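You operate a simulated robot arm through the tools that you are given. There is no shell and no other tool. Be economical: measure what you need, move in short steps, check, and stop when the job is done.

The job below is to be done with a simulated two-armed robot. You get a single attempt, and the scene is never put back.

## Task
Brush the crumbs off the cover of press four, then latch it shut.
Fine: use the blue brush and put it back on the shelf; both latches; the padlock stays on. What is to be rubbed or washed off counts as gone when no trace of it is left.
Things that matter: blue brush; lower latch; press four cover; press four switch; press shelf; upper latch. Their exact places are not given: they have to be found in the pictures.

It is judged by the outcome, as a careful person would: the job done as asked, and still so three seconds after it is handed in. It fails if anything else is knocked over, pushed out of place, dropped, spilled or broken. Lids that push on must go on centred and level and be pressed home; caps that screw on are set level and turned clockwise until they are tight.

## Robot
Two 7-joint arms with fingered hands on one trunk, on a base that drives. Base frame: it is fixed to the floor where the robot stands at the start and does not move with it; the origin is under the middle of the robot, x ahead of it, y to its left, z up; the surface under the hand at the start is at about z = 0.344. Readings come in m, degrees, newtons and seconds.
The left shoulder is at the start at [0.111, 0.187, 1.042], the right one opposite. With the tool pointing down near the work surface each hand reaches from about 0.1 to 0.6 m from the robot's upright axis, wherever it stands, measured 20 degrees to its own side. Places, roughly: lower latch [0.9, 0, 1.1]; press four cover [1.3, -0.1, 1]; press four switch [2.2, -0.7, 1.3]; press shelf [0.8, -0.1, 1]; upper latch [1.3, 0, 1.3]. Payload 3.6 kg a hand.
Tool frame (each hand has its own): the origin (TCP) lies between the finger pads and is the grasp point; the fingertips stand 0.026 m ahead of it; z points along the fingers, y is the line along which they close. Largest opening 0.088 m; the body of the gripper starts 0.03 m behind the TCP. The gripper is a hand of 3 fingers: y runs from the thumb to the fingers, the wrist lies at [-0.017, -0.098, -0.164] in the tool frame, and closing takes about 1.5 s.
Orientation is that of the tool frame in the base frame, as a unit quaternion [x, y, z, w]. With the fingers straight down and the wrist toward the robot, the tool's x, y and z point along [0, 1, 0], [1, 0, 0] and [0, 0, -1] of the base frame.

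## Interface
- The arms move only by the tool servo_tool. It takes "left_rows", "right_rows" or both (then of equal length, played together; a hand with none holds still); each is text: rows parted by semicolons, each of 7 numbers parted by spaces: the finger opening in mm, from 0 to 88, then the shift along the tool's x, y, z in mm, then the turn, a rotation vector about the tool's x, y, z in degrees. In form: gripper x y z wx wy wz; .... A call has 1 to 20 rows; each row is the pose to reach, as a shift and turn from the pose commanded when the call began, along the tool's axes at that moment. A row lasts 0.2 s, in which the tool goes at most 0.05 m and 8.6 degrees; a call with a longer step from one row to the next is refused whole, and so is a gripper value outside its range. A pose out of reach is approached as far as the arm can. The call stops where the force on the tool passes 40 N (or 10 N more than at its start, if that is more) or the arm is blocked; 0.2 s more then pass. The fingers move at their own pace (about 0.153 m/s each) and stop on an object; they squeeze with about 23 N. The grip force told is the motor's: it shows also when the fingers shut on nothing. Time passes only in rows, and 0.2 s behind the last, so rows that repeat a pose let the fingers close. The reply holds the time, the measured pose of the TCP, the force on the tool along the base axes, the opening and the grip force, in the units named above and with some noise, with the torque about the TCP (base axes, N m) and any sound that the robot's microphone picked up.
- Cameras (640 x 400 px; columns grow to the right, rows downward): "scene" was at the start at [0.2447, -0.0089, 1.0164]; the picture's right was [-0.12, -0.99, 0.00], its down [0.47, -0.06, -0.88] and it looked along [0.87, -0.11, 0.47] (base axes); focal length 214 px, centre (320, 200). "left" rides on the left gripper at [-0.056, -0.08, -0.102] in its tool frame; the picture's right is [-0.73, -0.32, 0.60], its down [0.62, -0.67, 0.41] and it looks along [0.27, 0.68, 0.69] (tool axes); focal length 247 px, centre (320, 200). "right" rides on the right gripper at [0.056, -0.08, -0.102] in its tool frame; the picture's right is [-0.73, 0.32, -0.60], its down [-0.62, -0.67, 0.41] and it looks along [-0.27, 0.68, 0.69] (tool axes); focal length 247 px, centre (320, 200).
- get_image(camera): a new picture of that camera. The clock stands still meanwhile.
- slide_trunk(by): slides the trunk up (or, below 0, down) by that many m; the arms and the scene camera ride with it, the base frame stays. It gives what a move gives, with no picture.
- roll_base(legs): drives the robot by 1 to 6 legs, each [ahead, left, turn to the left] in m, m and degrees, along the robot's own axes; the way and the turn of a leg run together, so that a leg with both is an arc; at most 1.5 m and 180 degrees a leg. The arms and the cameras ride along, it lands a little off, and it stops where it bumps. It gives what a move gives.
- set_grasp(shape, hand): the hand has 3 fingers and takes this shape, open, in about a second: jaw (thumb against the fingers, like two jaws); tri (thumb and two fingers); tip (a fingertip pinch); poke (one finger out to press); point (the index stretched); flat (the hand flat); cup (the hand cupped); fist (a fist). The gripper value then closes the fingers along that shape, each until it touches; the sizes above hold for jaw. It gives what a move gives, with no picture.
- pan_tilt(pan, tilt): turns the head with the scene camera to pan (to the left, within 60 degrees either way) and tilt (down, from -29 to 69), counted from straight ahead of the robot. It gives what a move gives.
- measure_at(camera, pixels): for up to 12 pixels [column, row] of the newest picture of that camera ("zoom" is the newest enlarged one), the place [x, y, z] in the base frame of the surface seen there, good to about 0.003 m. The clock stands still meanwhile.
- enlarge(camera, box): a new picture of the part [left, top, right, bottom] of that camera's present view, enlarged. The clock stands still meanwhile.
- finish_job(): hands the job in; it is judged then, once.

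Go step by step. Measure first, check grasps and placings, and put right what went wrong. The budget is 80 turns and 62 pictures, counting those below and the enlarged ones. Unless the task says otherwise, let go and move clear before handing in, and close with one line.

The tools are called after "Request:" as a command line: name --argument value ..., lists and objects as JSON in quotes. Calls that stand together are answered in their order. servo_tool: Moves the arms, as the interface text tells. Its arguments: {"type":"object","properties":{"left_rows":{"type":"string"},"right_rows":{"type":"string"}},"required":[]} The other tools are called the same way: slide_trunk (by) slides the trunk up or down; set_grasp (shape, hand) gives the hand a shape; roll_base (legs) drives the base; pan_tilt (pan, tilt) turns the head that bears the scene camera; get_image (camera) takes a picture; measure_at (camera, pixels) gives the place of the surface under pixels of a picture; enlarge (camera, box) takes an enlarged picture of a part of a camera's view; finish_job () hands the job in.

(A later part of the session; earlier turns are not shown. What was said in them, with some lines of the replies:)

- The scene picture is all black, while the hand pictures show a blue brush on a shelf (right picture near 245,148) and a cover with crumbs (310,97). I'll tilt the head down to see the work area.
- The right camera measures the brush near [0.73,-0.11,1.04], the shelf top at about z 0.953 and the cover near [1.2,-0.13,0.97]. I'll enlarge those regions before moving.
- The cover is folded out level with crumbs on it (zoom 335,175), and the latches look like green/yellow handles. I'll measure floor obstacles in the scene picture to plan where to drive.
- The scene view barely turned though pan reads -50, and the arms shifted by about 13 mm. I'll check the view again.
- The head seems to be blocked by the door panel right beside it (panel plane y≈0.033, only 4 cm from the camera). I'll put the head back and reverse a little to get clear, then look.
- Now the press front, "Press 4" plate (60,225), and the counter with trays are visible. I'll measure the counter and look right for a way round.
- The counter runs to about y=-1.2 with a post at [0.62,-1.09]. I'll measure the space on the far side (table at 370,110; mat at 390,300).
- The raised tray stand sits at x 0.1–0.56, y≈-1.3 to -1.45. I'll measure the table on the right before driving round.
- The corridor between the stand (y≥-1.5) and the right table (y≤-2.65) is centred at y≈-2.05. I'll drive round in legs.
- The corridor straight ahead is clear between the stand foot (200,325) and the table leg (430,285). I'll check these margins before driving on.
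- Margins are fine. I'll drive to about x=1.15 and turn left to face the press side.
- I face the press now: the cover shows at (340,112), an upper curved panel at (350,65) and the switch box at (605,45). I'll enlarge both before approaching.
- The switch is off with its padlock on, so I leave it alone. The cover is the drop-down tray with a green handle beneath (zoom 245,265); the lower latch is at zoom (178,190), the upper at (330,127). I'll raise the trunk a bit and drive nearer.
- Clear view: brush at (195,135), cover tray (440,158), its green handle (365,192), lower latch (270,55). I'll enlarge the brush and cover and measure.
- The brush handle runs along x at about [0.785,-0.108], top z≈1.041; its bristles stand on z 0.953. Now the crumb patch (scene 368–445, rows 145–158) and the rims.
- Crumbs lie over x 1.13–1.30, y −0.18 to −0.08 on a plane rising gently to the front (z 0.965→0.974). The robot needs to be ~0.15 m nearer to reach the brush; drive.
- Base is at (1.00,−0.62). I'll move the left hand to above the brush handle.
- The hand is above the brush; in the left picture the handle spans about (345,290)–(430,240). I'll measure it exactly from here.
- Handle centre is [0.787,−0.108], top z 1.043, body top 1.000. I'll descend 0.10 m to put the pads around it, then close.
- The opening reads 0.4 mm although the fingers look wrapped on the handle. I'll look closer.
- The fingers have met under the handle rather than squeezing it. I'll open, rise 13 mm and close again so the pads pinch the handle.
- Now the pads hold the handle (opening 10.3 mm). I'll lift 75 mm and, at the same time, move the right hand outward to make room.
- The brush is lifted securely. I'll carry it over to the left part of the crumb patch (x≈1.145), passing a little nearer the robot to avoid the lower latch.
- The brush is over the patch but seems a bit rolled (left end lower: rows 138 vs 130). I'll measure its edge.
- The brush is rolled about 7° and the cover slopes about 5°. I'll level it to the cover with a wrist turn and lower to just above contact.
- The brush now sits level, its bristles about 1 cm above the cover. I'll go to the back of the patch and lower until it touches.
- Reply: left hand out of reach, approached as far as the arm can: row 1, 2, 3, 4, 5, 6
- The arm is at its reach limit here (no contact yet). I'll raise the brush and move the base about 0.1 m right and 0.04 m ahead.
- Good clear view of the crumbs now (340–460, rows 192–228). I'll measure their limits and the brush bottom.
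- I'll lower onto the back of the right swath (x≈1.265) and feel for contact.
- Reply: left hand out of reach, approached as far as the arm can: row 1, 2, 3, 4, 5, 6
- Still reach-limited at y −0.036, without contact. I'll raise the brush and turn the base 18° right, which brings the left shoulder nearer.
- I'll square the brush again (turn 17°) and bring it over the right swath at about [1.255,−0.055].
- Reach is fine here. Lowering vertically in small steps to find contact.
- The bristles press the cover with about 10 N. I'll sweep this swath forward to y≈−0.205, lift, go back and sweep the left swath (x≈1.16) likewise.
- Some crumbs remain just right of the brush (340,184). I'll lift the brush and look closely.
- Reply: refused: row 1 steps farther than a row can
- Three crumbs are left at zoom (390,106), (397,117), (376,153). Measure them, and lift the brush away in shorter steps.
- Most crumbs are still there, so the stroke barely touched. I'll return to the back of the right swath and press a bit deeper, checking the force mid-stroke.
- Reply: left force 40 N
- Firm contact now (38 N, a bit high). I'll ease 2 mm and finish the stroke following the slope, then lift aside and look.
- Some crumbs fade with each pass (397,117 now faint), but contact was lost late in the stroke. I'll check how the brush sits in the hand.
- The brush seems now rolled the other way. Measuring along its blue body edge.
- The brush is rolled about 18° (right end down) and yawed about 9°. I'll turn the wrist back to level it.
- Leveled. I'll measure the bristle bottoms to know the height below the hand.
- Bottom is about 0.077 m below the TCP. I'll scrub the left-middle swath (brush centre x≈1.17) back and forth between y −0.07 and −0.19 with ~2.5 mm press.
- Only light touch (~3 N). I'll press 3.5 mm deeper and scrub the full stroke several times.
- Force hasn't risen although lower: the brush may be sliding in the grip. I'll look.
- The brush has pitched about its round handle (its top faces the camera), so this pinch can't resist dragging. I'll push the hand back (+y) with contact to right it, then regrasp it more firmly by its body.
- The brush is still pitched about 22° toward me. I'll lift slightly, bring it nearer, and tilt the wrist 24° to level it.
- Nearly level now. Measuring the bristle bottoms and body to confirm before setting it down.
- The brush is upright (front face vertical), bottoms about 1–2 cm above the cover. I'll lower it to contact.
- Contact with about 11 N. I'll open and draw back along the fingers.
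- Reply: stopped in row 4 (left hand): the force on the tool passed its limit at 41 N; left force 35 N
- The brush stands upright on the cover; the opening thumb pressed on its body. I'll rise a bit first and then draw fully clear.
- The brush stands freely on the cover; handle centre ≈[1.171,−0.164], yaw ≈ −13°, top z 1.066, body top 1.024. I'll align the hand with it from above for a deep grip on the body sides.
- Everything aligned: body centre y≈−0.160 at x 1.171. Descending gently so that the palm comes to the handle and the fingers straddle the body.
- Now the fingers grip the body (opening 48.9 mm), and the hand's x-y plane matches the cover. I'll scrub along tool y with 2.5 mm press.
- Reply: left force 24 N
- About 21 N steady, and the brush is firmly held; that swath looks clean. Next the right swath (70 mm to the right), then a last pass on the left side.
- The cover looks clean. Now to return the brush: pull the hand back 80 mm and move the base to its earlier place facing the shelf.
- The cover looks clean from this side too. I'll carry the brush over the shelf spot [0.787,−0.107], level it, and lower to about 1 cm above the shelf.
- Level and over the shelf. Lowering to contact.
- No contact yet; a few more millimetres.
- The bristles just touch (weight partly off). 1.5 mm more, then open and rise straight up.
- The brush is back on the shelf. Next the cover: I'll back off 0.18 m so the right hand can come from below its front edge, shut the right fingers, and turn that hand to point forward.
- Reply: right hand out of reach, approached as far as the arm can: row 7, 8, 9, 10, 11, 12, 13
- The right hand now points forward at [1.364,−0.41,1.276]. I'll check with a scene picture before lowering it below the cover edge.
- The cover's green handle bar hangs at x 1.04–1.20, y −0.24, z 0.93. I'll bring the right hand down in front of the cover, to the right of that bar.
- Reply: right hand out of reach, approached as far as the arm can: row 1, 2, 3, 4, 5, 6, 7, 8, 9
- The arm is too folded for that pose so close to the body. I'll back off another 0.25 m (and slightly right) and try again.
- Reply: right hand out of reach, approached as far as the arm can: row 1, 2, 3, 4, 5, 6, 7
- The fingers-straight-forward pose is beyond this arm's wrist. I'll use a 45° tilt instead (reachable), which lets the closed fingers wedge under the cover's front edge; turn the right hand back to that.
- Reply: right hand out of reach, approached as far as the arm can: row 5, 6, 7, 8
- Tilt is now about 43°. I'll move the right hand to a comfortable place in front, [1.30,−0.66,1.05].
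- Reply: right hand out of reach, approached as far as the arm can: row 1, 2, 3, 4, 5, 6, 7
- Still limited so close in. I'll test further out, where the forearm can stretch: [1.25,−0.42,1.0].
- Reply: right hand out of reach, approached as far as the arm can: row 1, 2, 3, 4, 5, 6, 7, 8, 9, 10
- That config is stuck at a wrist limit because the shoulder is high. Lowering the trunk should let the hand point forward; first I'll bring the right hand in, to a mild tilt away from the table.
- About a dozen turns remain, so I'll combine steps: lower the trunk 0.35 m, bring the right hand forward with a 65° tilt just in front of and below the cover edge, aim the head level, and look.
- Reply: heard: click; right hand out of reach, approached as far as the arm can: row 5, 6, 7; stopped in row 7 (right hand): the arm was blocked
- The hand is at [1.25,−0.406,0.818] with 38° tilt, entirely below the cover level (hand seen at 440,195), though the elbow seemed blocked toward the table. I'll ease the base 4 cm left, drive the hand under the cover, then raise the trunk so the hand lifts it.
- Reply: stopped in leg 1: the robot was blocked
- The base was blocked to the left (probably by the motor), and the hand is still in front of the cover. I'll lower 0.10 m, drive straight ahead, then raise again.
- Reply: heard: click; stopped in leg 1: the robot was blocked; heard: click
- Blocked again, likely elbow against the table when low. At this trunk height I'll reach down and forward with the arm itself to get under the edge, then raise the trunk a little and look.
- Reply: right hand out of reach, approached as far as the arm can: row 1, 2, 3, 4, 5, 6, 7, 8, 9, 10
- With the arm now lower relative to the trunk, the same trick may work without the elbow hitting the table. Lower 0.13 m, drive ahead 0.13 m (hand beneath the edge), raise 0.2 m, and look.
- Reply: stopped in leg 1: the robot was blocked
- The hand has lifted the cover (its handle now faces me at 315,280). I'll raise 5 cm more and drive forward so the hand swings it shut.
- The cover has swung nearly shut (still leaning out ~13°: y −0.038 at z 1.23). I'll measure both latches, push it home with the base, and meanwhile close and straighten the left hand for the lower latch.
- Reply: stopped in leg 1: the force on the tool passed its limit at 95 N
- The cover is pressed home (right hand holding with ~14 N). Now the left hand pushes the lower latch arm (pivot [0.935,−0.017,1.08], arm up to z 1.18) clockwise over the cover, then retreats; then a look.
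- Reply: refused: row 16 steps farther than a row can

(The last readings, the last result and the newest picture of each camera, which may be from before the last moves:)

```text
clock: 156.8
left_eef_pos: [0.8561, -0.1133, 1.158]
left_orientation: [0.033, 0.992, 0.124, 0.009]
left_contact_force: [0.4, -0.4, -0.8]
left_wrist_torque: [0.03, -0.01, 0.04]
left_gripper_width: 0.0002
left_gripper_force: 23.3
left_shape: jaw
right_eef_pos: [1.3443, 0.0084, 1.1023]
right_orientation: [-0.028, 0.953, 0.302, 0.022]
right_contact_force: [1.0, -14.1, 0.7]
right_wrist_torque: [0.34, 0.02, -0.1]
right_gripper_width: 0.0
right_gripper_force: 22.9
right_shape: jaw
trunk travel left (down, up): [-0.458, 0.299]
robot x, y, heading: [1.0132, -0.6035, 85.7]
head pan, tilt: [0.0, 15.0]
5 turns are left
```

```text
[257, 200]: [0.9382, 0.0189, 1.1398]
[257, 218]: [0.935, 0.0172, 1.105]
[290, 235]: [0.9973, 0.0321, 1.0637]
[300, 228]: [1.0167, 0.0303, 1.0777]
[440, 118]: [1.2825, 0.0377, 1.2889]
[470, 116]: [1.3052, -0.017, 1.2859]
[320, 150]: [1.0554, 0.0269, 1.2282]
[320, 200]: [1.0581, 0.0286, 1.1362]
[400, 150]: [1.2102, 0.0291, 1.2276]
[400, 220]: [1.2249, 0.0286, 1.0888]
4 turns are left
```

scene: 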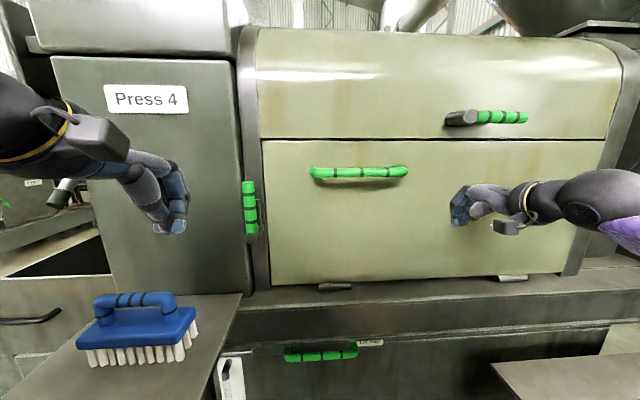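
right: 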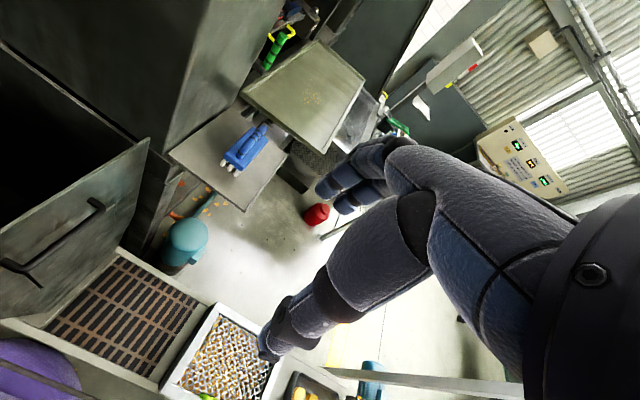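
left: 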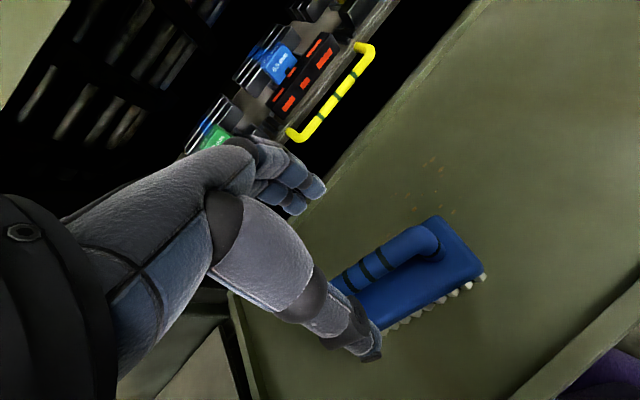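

Cover is fully shut (y 0.028, flush with the panel). My row was too long, so nothing moved; I'll resend with shorter steps: left hand turns the lower latch, then the right hand goes above the upper latch arm and turns it down, retreats, and I look.

Request:
servo_tool --left_rows "0 -12 40 17 0 0 0; 0 -23.5 81.7 34.5 0 0 0; 0 -41 83.7 32.5 0 0 0; 0 -58.5 85 30.6 0 0 0; 0 -76 86.7 30.5 0 0 0; 0 -94.4 87.7 30.5 0 0 0; 0 -109 87 36 0 0 0; 0 -123.2 86.8 42 0 0 0; 0 -131 84.7 52 0 0 0; 0 -138 82.8 61.7 0 0 0; 0 -142.8 78.9 78.4 0 0 0; 0 -142.8 77.7 83 0 0 0; 0 -142.8 77.7 83 0 0 0; 0 -145.4 42 69 0 0 0; 0 -148 12 36 0 0 0; 0 -120 -10 20 0 0 0; 0 -85 -25 8 0 0 0; 0 -45 -35 0 0 0 0; 0 -45 -35 0 0 0 0"

Request:
servo_tool --right_rows "0 1.7 -35 -25 0 0 0; 0 3.4 -70 -50 0 0 0; 0 5.1 -104 -74 0 0 0; 0 -5 -81 -108 0 0 0; 0 -15 -58 -141 0 0 0; 0 -25 -34.5 -175 0 0 0; 0 -35.2 -11.5 -208.5 0 0 0; 0 -45.3 11.7 -242 0 0 0; 0 -55 34.9 -275.6 0 0 0; 0 -55 61 -255 0 0 0; 0 -54.5 88 -234 0 0 0; 0 -54.1 114 -214 0 0 0; 0 -52.4 96.8 -189.4 0 0 0; 0 -50.3 76.7 -160.8 0 0 0; 0 -41.5 59.3 -135.5 0 0 0; 0 -24 44.9 -113.9 0 0 0; 0 -2.9 35.3 -98.9 0 0 0; 0 14.6 31.9 -92.8 0 0 0; 0 21.6 31.1 -91.3 0 0 0; 0 21.6 31.1 -91.3 0 0 0"

Request:
servo_tool --right_rows "0 -15 -25 -18 0 0 0; 0 -25 -55 -38 0 0 0; 0 -35 -85 -58 0 0 0; 0 -35 -100 -70 0 0 0; 0 -35 -100 -70 0 0 0"

Request:
get_image --camera "scene"

Request:
measure_at --camera "scene" --pixels '[[251, 190], [251, 210], [255, 235], [275, 235], [290, 235], [310, 235], [460, 118], [465, 140], [465, 165], [490, 117], [515, 117], [400, 210]]'

```text
clock: 160.8
left_eef_pos: [0.8961, -0.1534, 1.1489]
left_orientation: [0.032, 0.992, 0.123, 0.008]
left_contact_force: [0.6, -0.2, 0.8]
left_wrist_torque: [0.01, 0.02, -0.03]
left_gripper_width: 0.0
left_gripper_force: 23.1
left_shape: jaw
right_eef_pos: [1.3442, 0.0096, 1.1024]
right_orientation: [-0.029, 0.953, 0.301, 0.022]
right_contact_force: [0.5, -12.8, 5.0]
right_wrist_torque: [0.41, -0.02, -0.13]
right_gripper_width: 0.0003
right_gripper_force: 23.5
right_shape: jaw
trunk travel left (down, up): [-0.458, 0.299]
robot x, y, heading: [1.0105, -0.6029, 86.0]
head pan, tilt: [0.0, 15.0]
```

```text
clock: 165.1
left_eef_pos: [0.9023, -0.151, 1.1497]
left_orientation: [0.034, 0.992, 0.123, 0.007]
left_contact_force: [0.3, 0.4, 0.1]
left_wrist_torque: [0.01, -0.01, -0.02]
left_gripper_width: 0.0
left_gripper_force: 23.3
left_shape: jaw
right_eef_pos: [1.3318, -0.0181, 1.1938]
right_orientation: [-0.022, 0.953, 0.302, 0.024]
right_contact_force: [33.5, 1.6, 12.3]
right_wrist_torque: [0.0, 1.28, -0.26]
right_gripper_width: 0.0
right_gripper_force: 22.8
right_shape: jaw
trunk travel left (down, up): [-0.458, 0.299]
robot x, y, heading: [1.0115, -0.6035, 85.9]
head pan, tilt: [0.0, 15.0]
```

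```text
clock: 166.2
left_eef_pos: [0.8964, -0.1514, 1.1485]
left_orientation: [0.032, 0.992, 0.122, 0.008]
left_contact_force: [-0.8, 0.3, -0.1]
left_wrist_torque: [0.04, 0.0, 0.02]
left_gripper_width: 0.0001
left_gripper_force: 22.6
left_shape: jaw
right_eef_pos: [1.36, -0.1396, 1.1945]
right_orientation: [-0.028, 0.953, 0.3, 0.023]
right_contact_force: [-0.7, 1.1, -0.3]
right_wrist_torque: [0.02, 0.01, 0.0]
right_gripper_width: 0.0
right_gripper_force: 23.1
right_shape: jaw
trunk travel left (down, up): [-0.458, 0.299]
robot x, y, heading: [1.0088, -0.6014, 85.7]
head pan, tilt: [0.0, 15.0]
```

```text
1 pictures are left
```

scene: 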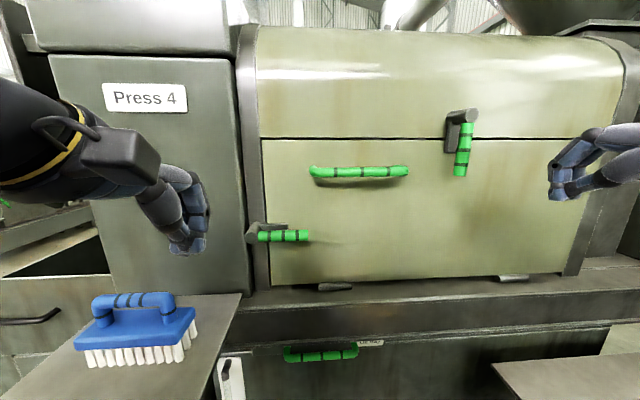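

```text
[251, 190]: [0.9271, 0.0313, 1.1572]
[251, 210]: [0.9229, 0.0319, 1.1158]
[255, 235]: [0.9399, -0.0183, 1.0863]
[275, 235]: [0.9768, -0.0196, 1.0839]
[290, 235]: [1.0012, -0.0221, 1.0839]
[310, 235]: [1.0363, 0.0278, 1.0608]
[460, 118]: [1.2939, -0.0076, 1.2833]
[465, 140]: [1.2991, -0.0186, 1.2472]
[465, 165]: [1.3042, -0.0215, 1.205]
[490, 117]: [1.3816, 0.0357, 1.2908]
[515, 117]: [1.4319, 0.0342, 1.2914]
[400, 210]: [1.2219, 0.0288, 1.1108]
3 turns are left
```

Both latch arms now lie across the cover edge (upper hangs down at 462,150; lower points right at 280,235), and the brush is on its shelf. I'll check the upper latch angle with the last enlarged picture.

Request:
enlarge --camera "scene" --box '[410, 90, 530, 190]'

Request:
measure_at --camera "scene" --pixels '[[463, 130], [468, 130], [462, 150], [457, 150], [461, 170], [455, 170], [466, 172], [471, 130], [280, 231], [305, 231], [258, 231]]'

```text
4.00 times, centred on (470, 140) of scene
```

zoom: 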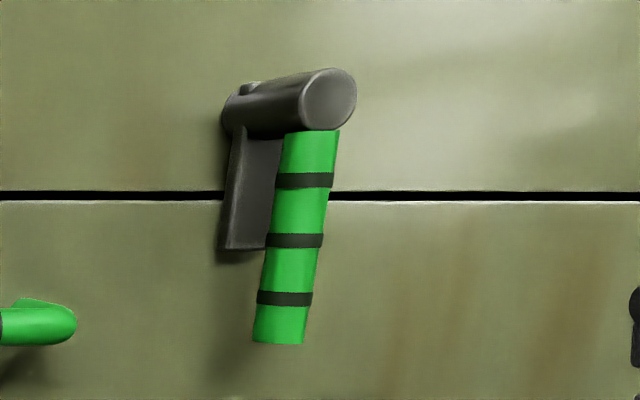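

```text
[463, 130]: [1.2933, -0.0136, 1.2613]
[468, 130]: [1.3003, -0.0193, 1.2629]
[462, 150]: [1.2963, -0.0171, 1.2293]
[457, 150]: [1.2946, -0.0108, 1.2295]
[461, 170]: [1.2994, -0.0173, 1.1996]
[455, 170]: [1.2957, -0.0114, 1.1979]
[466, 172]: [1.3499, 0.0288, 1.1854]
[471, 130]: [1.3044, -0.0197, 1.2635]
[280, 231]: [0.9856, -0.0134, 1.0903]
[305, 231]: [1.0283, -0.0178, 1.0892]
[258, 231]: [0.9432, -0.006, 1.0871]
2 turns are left
```

The upper latch's tongue crosses the seam and its arm hangs vertical. The lower latch lies level across the cover edge, the cover is flush, and both hands are clear, so I'm handing the job in.

Request:
finish_job

```text
The job is handed in.
```

I brushed the crumbs off press four's cover, swung it shut and turned both latches across it. The blue brush is back on the shelf, and I did not touch the switch or its padlock. While I was lifting the cover, the robot bumped something near the table several times and I heard three clicks. I saw nothing out of place in the later pictures, but they do not show all of the table.
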